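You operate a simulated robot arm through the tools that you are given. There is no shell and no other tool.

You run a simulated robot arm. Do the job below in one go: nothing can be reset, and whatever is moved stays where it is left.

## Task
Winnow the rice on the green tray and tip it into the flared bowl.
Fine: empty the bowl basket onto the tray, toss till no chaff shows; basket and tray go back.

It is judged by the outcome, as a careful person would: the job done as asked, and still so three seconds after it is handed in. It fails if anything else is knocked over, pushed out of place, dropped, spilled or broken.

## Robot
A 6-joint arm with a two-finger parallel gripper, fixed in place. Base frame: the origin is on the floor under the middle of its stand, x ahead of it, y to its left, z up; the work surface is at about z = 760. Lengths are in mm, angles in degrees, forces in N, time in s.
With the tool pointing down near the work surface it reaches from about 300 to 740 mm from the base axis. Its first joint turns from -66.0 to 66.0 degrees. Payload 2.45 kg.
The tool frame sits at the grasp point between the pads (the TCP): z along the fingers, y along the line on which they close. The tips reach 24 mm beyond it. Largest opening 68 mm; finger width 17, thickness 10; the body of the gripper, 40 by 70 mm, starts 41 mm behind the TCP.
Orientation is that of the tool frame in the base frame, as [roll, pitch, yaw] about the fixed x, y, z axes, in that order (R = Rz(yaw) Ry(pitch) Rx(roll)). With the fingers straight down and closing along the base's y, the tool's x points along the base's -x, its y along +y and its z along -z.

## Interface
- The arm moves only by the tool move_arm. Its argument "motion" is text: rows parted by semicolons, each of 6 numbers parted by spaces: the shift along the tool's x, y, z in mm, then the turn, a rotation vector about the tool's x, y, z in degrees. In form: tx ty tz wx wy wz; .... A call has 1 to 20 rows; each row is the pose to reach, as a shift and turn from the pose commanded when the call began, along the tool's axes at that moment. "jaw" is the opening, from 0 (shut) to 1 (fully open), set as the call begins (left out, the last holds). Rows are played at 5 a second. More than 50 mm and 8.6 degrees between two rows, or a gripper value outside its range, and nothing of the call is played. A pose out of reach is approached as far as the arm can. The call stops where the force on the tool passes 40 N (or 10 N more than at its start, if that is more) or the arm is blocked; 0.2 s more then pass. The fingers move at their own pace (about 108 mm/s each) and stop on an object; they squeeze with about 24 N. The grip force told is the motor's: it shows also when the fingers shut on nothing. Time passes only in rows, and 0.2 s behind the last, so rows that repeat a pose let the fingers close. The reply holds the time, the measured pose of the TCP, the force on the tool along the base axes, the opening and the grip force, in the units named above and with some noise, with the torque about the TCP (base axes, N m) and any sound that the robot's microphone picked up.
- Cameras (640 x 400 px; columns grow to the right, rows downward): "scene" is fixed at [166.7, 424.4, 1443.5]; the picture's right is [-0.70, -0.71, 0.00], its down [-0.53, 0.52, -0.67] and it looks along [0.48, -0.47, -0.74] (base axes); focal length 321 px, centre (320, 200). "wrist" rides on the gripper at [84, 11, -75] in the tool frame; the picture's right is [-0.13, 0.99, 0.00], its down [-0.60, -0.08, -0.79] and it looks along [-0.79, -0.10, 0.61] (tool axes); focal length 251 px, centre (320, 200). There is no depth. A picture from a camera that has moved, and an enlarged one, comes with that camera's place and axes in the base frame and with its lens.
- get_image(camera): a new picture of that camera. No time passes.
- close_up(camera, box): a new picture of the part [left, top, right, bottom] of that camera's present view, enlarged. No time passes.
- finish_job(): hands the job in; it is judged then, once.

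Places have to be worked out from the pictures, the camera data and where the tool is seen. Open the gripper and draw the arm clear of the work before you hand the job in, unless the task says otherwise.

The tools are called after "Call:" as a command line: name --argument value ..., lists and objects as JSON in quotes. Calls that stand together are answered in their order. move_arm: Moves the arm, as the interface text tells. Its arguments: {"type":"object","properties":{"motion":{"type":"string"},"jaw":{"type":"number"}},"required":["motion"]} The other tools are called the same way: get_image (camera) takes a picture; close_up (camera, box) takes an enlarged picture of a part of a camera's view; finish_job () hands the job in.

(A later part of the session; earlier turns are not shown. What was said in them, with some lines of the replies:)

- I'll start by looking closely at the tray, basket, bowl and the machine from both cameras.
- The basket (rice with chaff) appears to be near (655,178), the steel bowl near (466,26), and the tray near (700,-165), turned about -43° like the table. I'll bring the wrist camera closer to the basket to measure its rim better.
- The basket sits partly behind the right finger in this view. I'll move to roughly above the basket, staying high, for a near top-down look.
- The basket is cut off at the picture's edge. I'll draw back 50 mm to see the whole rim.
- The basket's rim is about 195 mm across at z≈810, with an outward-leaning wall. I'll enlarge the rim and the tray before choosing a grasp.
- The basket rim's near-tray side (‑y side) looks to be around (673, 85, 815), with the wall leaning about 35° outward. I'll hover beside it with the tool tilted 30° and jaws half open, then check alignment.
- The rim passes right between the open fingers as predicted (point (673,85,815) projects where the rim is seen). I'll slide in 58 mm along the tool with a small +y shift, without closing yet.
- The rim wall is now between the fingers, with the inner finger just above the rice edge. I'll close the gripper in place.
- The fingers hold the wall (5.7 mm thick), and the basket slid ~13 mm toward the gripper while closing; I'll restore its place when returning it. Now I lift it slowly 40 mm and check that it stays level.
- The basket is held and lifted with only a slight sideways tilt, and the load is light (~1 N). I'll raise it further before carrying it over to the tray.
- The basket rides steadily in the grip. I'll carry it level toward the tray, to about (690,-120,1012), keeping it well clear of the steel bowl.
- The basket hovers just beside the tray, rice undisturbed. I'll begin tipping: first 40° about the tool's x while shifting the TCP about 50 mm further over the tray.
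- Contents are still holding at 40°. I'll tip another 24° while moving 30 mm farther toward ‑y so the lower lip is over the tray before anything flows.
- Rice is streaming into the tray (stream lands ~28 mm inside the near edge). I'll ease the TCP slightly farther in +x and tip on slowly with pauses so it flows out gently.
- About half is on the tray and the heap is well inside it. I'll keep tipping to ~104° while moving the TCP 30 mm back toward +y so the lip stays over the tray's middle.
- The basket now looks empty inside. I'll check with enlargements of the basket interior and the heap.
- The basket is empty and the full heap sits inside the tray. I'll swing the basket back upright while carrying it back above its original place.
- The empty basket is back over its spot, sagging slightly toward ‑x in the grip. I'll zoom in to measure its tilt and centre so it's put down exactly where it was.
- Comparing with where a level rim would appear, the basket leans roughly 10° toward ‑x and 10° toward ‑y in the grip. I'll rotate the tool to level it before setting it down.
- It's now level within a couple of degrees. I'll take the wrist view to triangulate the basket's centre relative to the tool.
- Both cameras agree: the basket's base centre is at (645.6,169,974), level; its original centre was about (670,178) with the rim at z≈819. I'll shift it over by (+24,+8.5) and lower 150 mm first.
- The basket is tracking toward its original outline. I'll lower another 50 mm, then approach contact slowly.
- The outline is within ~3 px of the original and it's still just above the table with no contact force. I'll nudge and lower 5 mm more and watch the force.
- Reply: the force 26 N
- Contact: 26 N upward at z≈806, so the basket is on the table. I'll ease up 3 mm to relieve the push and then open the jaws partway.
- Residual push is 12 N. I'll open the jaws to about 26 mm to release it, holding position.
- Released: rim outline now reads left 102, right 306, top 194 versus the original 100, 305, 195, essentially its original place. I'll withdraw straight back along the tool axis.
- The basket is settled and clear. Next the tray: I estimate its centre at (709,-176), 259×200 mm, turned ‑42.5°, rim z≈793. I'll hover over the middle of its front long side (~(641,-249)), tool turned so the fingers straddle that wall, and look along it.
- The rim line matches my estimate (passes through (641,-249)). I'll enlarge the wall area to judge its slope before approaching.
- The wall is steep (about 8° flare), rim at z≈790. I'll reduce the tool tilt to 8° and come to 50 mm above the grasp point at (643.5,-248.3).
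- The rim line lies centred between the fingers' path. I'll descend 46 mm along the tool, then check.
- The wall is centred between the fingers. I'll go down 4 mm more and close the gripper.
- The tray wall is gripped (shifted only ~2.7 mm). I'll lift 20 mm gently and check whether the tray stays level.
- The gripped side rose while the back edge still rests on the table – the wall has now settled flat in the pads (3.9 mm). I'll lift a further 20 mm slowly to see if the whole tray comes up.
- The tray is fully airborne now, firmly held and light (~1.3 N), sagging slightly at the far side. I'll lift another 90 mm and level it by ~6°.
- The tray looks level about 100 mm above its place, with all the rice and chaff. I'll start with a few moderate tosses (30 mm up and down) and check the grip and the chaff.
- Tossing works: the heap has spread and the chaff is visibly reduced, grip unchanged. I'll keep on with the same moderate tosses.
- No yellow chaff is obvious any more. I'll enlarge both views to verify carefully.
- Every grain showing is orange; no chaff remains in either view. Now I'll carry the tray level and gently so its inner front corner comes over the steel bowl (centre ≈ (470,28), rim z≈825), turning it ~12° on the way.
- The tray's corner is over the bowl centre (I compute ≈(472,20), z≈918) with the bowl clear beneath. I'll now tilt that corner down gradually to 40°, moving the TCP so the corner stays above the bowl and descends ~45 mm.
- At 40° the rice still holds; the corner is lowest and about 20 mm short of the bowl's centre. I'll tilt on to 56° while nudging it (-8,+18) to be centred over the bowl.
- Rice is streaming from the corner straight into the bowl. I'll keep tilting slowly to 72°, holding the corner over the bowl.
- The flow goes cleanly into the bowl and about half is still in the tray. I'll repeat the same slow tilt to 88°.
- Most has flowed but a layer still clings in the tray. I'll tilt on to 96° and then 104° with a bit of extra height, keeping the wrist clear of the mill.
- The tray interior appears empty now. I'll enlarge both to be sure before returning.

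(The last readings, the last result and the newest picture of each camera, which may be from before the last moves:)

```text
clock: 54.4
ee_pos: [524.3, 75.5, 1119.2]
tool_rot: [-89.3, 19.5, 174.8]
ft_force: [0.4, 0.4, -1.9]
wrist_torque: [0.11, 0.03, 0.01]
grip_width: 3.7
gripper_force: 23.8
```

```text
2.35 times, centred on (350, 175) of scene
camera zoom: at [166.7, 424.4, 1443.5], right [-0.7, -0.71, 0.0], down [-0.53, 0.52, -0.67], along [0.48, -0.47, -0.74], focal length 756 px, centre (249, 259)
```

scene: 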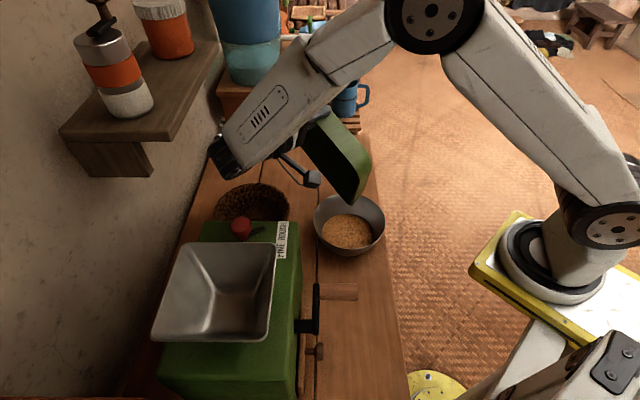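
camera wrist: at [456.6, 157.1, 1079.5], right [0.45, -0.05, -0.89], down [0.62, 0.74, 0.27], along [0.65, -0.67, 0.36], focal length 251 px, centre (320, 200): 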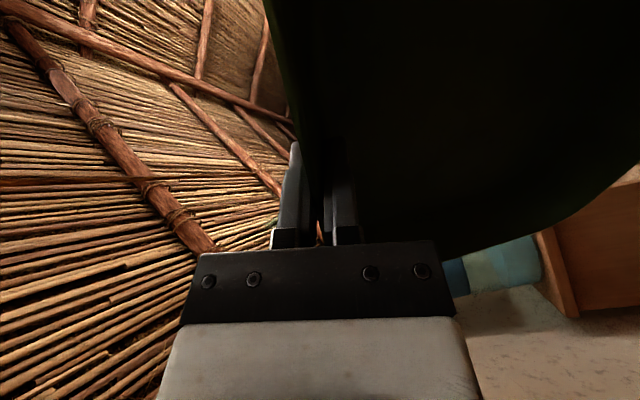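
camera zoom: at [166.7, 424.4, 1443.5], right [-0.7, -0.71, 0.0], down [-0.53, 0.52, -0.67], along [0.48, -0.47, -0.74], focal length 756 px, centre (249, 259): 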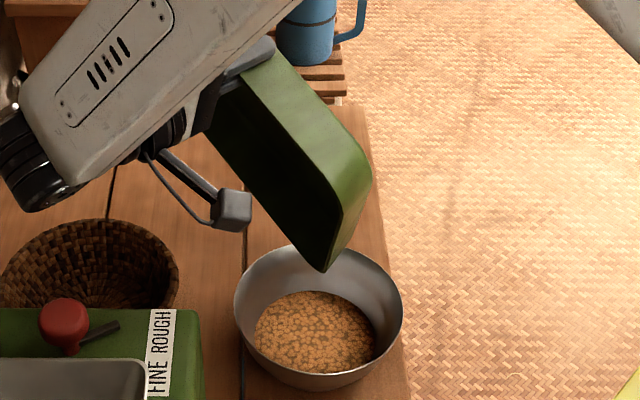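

Only bare green shows in the tray and the bowl holds the rice. I'll swing the tray back to level along the reverse path, rising a little to clear the bowl.

Call:
move_arm --motion "-0.4 -9 31.9 -7.5 2.6 0.7; 0.8 -13.7 64.1 -15 5.3 1.3; 3.4 -14.4 96.2 -22.6 7.9 2; 7.4 -10.6 127.4 -30.1 10.6 2.6; 12.7 -2.9 157.2 -37.6 13.2 3.3; 19.2 8.7 185 -45.1 15.8 3.9; 26.8 23.9 210.2 -52.6 18.5 4.6; 35.2 42.2 232.2 -60.2 21.1 5.2; 44.3 63.5 250.9 -67.7 23.8 5.9; 53.8 87 265.7 -75.2 26.4 6.6; 63.6 112.2 276.3 -82.7 29 7.2; 73.4 138.7 282.7 -90.2 31.7 7.9; 83.1 165.8 284.5 -97.8 34.3 8.5; 83.1 165.8 284.5 -97.8 34.3 8.5"

Call:
get_image --camera "scene"

Call:
get_image --camera "wrist"

Call:
close_up --camera "scene" --box '[280, 100, 460, 260]'

```text
clock: 57.4
ee_pos: [475.6, -207.9, 939.4]
tool_rot: [165.8, 0.1, 149.9]
ft_force: [-0.8, 0.4, -2.6]
wrist_torque: [-0.15, 0.04, 0.0]
grip_width: 3.8
gripper_force: 24.0
```

```text
taken
```

scene: 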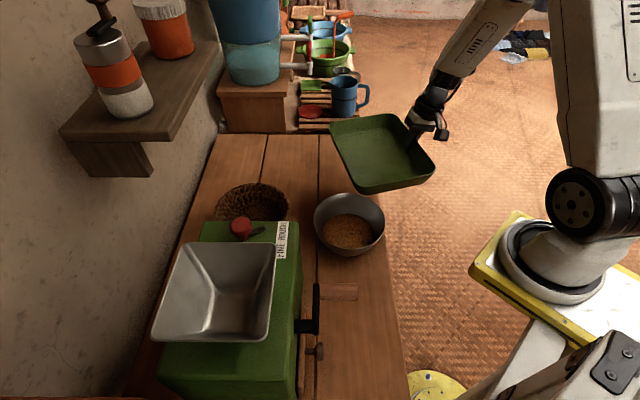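

```text
taken
camera wrist: at [399.7, -172.7, 1013.6], right [0.59, 0.77, 0.24], down [0.39, -0.54, 0.75], along [0.71, -0.35, -0.61], focal length 251 px, centre (320, 200)
```

wrist: 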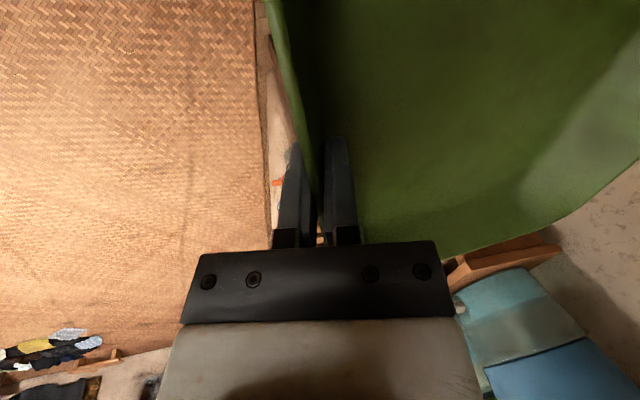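

```text
2.50 times, centred on (370, 180) of scene
camera zoom: at [166.7, 424.4, 1443.5], right [-0.7, -0.71, 0.0], down [-0.53, 0.52, -0.67], along [0.48, -0.47, -0.74], focal length 803 px, centre (195, 250)
```

zoom: 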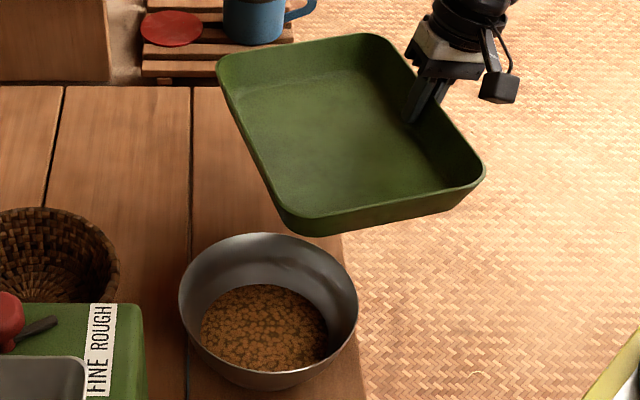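

Tray is empty, level, and the rice sits in the bowl. I'll carry the tray back above its original place, undoing the 12.5° turn.

Call:
move_arm --motion "-20 5 3 0 -0.4 1.5; -45 11 8 0 -0.8 3.3; -70 17 15 0 -1.3 5.1; -95 23 23 0 -1.8 7; -120 29 32 0 -2.2 8.8; -145 35.5 42 0 -2.7 10.6; -164.8 40.3 50.8 0 -3.06 12.1; -164.8 40.3 50.8 0 -3.06 12.1"

Call:
close_up --camera "scene" --box '[285, 80, 425, 180]'

Call:
get_image --camera "wrist"

```text
clock: 59.2
ee_pos: [643.5, -245.6, 897.0]
tool_rot: [165.7, 0.0, 137.5]
ft_force: [-0.1, 0.2, -2.0]
wrist_torque: [-0.13, 0.13, 0.0]
grip_width: 3.8
gripper_force: 24.4
```

```text
4.00 times, centred on (355, 130) of scene
camera zoom: at [166.7, 424.4, 1443.5], right [-0.7, -0.71, 0.0], down [-0.53, 0.52, -0.67], along [0.48, -0.47, -0.74], focal length 1285 px, centre (180, 480)
```

zoom: 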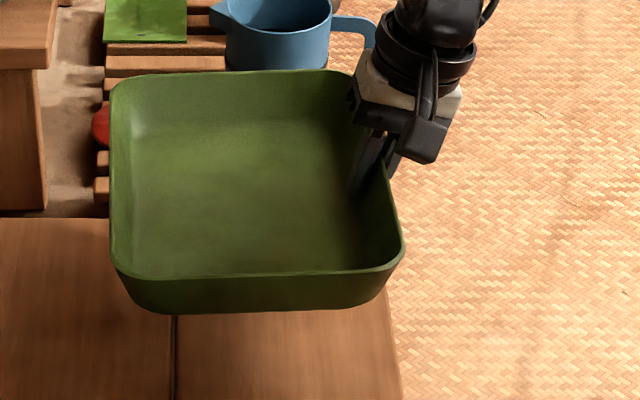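

```text
taken
camera wrist: at [576.5, -194.8, 972.5], right [0.74, 0.62, 0.24], down [0.26, -0.61, 0.75], along [0.61, -0.49, -0.62], focal length 251 px, centre (320, 200)
```

wrist: 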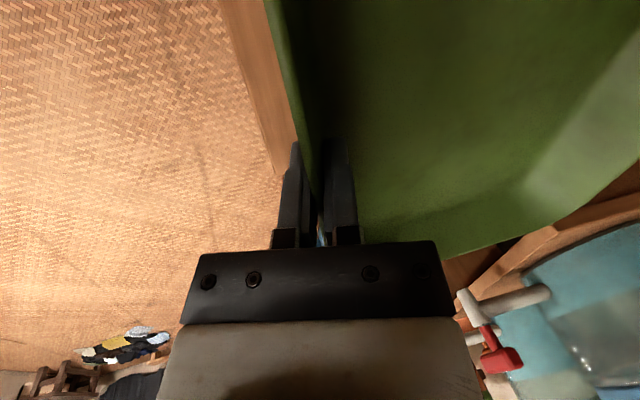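

The tray is level over its place at (643.5,-245.6). I'll lower it 98 mm to just above the table.

Call:
move_arm --motion "0 -4.9 19.4 0 0 0; 0 -9.8 38.8 0 0 0; 0 -14.7 58.2 0 0 0; 0 -19.1 75.6 0 0 0; 0 -22 87.3 0 0 0; 0 -24 95 0 0 0; 0 -24 95 0 0 0"

Call:
close_up --camera "scene" --box '[295, 100, 415, 190]'

Call:
close_up --camera "scene" --box '[290, 110, 390, 200]'

```text
clock: 60.8
ee_pos: [642.7, -244.3, 801.1]
tool_rot: [165.6, 0.0, 137.7]
ft_force: [-0.3, -0.1, -1.7]
wrist_torque: [-0.12, 0.07, 0.0]
grip_width: 3.8
gripper_force: 23.7
```

```text
4.44 times, centred on (355, 145) of scene
camera zoom: at [166.7, 424.4, 1443.5], right [-0.7, -0.71, 0.0], down [-0.53, 0.52, -0.67], along [0.48, -0.47, -0.74], focal length 1428 px, centre (164, 444)
```

zoom: 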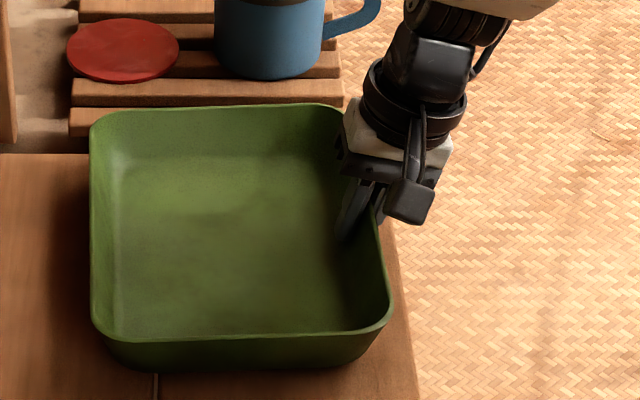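

```text
4.44 times, centred on (340, 155) of scene
camera zoom: at [166.7, 424.4, 1443.5], right [-0.7, -0.71, 0.0], down [-0.53, 0.52, -0.67], along [0.48, -0.47, -0.74], focal length 1428 px, centre (231, 400)
```

zoom: 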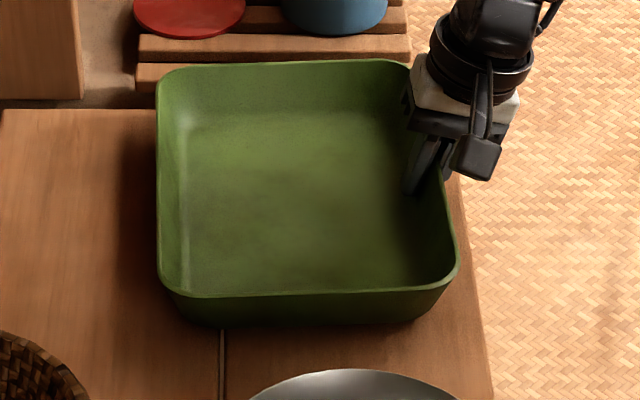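

Compared with the original picture the tray is within ~2 px sideways and about 10 mm above the table. I'll nudge it 1.3 mm and lower in small steps to contact.

Call:
move_arm --motion "0 -2.2 3.6 0 0 0; 0 -3.3 7.5 0 0 0; 0 -3.3 7.5 0 0 0"

Call:
close_up --camera "scene" --box '[290, 110, 390, 200]'

```text
clock: 61.6
ee_pos: [640.9, -247.5, 793.9]
tool_rot: [165.8, 0.2, 137.5]
ft_force: [0.4, 0.9, 1.7]
wrist_torque: [0.08, -0.62, 0.03]
grip_width: 4.0
gripper_force: 24.3
```

```text
4.44 times, centred on (340, 155) of scene
camera zoom: at [166.6, 424.4, 1443.5], right [-0.7, -0.71, 0.0], down [-0.53, 0.52, -0.67], along [0.48, -0.47, -0.74], focal length 1428 px, centre (231, 400)
```

zoom: 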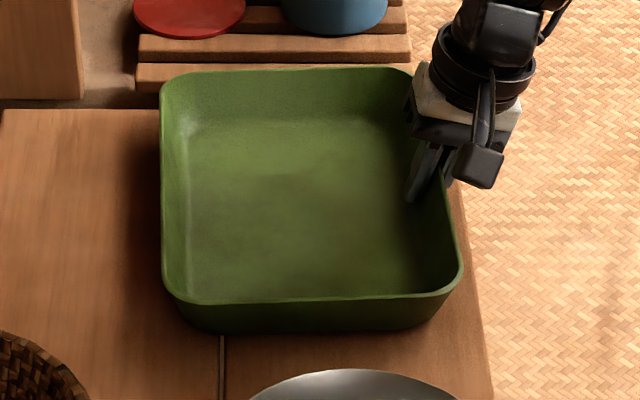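

The tray's outline now matches the original and the force shows it is touching at the far side. I'll lower 2 mm more to seat it.

Call:
move_arm --motion "0 -0.3 1 0 0 0; 0 -0.5 2 0 0 0; 0 -0.5 2 0 0 0"

```text
clock: 62.4
ee_pos: [642.2, -248.1, 791.1]
tool_rot: [165.7, 0.2, 137.6]
ft_force: [-5.6, -2.1, 16.8]
wrist_torque: [0.69, -0.35, 0.26]
grip_width: 4.0
gripper_force: 24.1
```

It's seated (17 N upward). I'll open the jaws to ~20 mm to release, keeping position.

Call:
move_arm --motion "0 0.2 -0.8 0 0 0; 0 0.2 -0.8 0 0 0; 0 0.2 -0.8 0 0 0" --jaw 0.28

Call:
get_image --camera "wrist"

Call:
close_up --camera "scene" --box '[290, 110, 390, 200]'

```text
clock: 63.2
ee_pos: [641.2, -246.9, 790.0]
tool_rot: [165.8, -0.1, 137.7]
ft_force: [-0.3, 0.1, 0.1]
wrist_torque: [0.02, 0.01, 0.01]
grip_width: 18.7
gripper_force: 0.1
```

```text
taken
camera wrist: at [575.7, -195.3, 866.0], right [0.74, 0.62, 0.24], down [0.26, -0.61, 0.75], along [0.61, -0.49, -0.62], focal length 251 px, centre (320, 200)
```

wrist: 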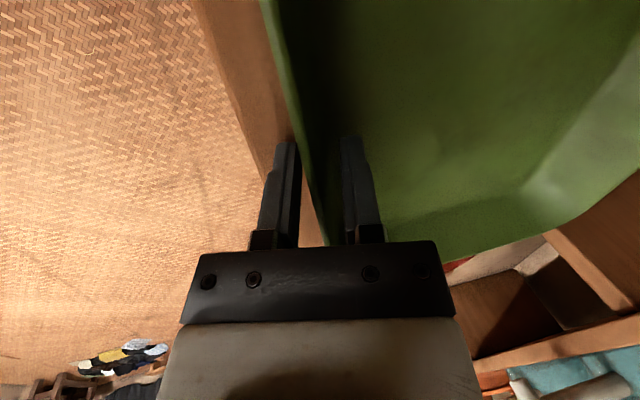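

```text
4.44 times, centred on (340, 155) of scene
camera zoom: at [166.7, 424.4, 1443.5], right [-0.7, -0.71, 0.0], down [-0.53, 0.52, -0.67], along [0.48, -0.47, -0.74], focal length 1428 px, centre (231, 400)
```

zoom: 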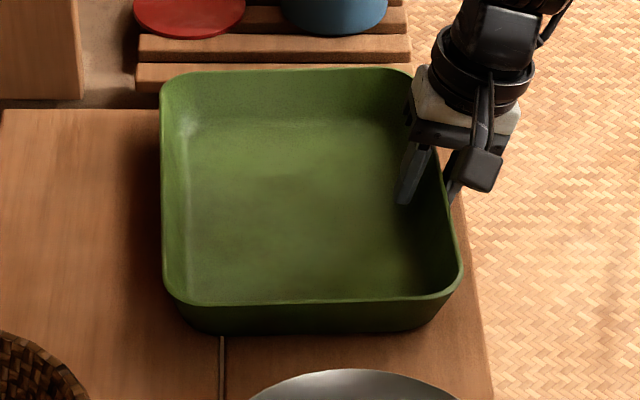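

The tray is released and its outline matches the original within 1–2 px. I'll withdraw along the tool axis and then rise clear.

Call:
move_arm --motion "0 0 -12 0 0 0; 0 0 -25 0 0 0; 0 0 -45 0 0 0; 0 0 -75 0 0 0; 0 0 -110 0 0 0; 0 0 -150 0 0 0; 0 0 -190 0 0 0; 0 0 -190 0 0 0"

Call:
get_image --camera "scene"

Call:
get_image --camera "wrist"

Call:
close_up --camera "scene" --box '[280, 110, 400, 260]'

```text
clock: 65.0
ee_pos: [612.0, -280.8, 974.0]
tool_rot: [165.8, 0.0, 137.6]
ft_force: [-0.3, -0.5, -0.1]
wrist_torque: [-0.03, -0.01, 0.0]
grip_width: 18.9
gripper_force: 0.1
```

```text
taken
```

scene: 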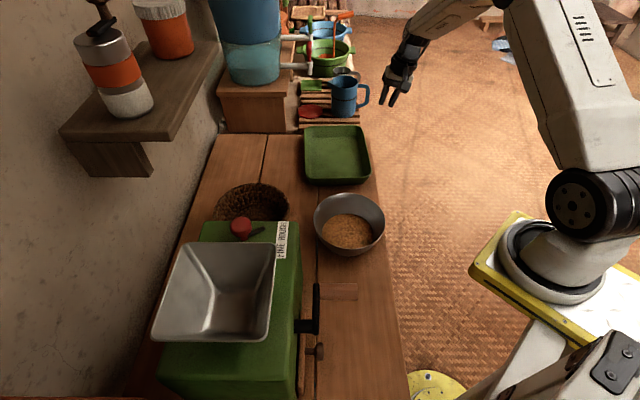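

```text
taken
camera wrist: at [544.6, -230.2, 1049.6], right [0.74, 0.62, 0.24], down [0.26, -0.61, 0.75], along [0.61, -0.49, -0.62], focal length 251 px, centre (320, 200)
```

wrist: 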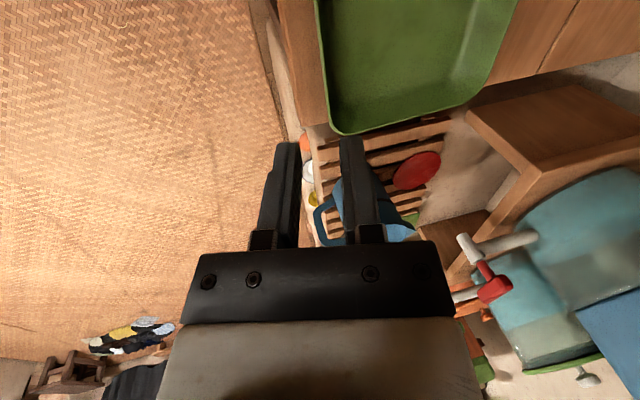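

```text
2.67 times, centred on (340, 185) of scene
camera zoom: at [166.7, 424.4, 1443.5], right [-0.7, -0.71, 0.0], down [-0.53, 0.52, -0.67], along [0.48, -0.47, -0.74], focal length 856 px, centre (267, 240)
```

zoom: 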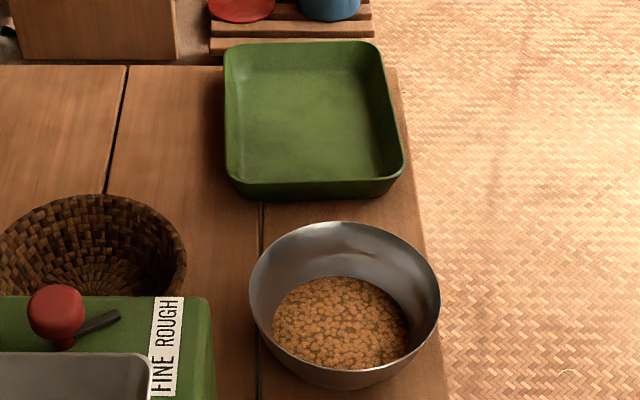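

Tray and basket are back in place, and the bowl holds clean rice with nothing spilled. I'll open the gripper fully, draw the arm up and back, and inspect everything once more.

Call:
move_arm --motion "25 -4.7 -20 2 0 0; 50 -9.4 -40 4 0 0; 76 -14 -60 6 0 0; 101 -18.7 -80 8 0 0; 126 -23.4 -100 10 0 0; 151 -28 -120 12 0 0; 151 -28 -120 12 0 0; 151 -28 -120 12 0 0" --jaw 1

Call:
get_image --camera "scene"

Call:
close_up --camera "scene" --box '[190, 110, 400, 260]'

Call:
close_up --camera "scene" --box '[305, 185, 395, 260]'

Call:
get_image --camera "wrist"

```text
clock: 66.8
ee_pos: [459.5, -216.8, 1085.7]
tool_rot: [177.9, 0.1, 137.6]
ft_force: [0.0, -0.4, 0.4]
wrist_torque: [0.0, 0.0, 0.0]
grip_width: 68.2
gripper_force: 0.1
```

```text
taken
```

scene: 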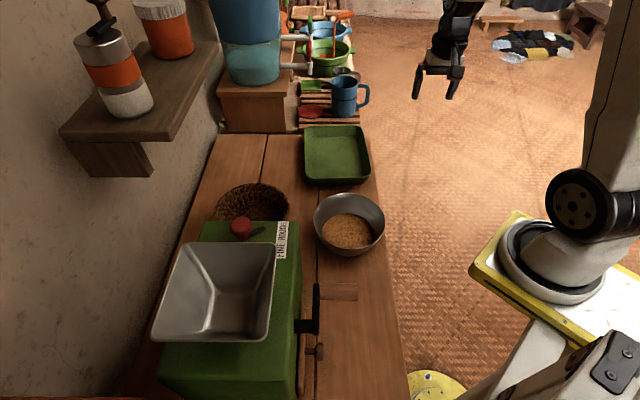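

```text
2.67 times, centred on (295, 185) of scene
camera zoom: at [166.7, 424.4, 1443.5], right [-0.7, -0.71, 0.0], down [-0.53, 0.52, -0.67], along [0.48, -0.47, -0.74], focal length 856 px, centre (387, 240)
```

zoom: 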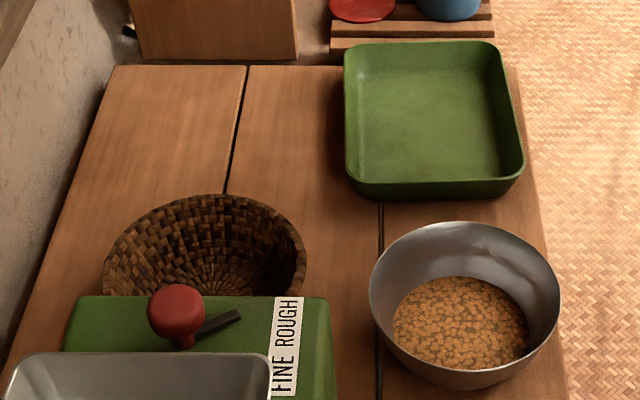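

```text
5.33 times, centred on (350, 222) of scene
camera zoom: at [166.7, 424.4, 1443.5], right [-0.7, -0.71, 0.0], down [-0.53, 0.52, -0.67], along [0.48, -0.47, -0.74], focal length 1713 px, centre (160, 80)
```

zoom: 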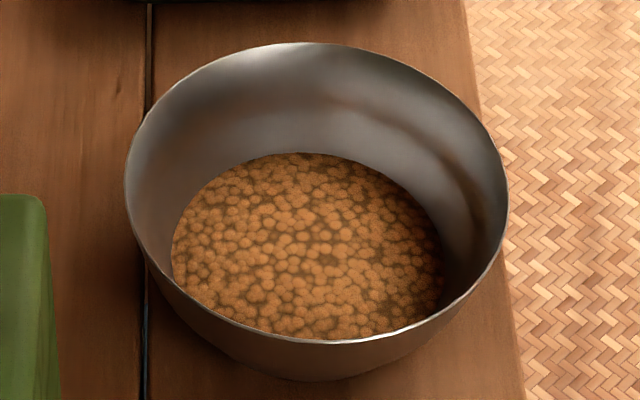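

```text
taken
camera wrist: at [402.1, -154.7, 1159.7], right [0.76, 0.64, 0.04], down [0.37, -0.49, 0.79], along [0.53, -0.59, -0.61], focal length 251 px, centre (320, 200)
```

wrist: 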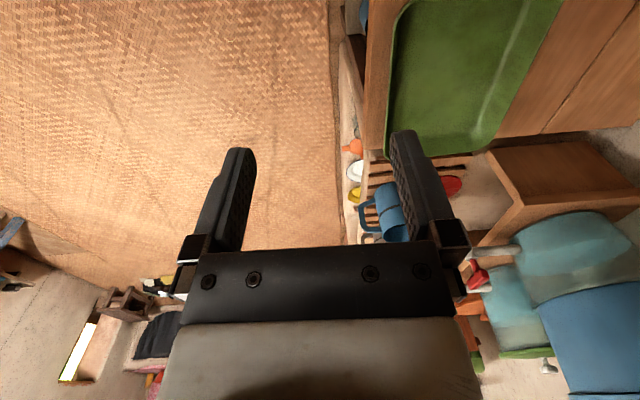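

The rice in the bowl shows no chaff. The basket and tray are empty and back within 1–2 px of their starting outlines, and the bowl and mill haven't moved. The gripper is open and clear of the work, so I'm handing the job in.

Call:
finish_job

```text
The job is handed in.
```

The rice is winnowed and in the flared bowl, with no chaff visible in it. I emptied the basket onto the green tray, tossed it seven times until only clean grain showed, and poured it into the bowl from one corner of the tray.

- **Basket and tray:** both are empty and back in place, within 1–2 pixels of where they were in the first picture.
- **Rest of the table:** the pictures show no spilled rice, and the mill and bowl have not moved. I read "Fine:" as introducing the details, not the mill's FINE/ROUGH setting, so I left the mill alone.
- **Arm:** the gripper is open and drawn clear. The job is handed in.
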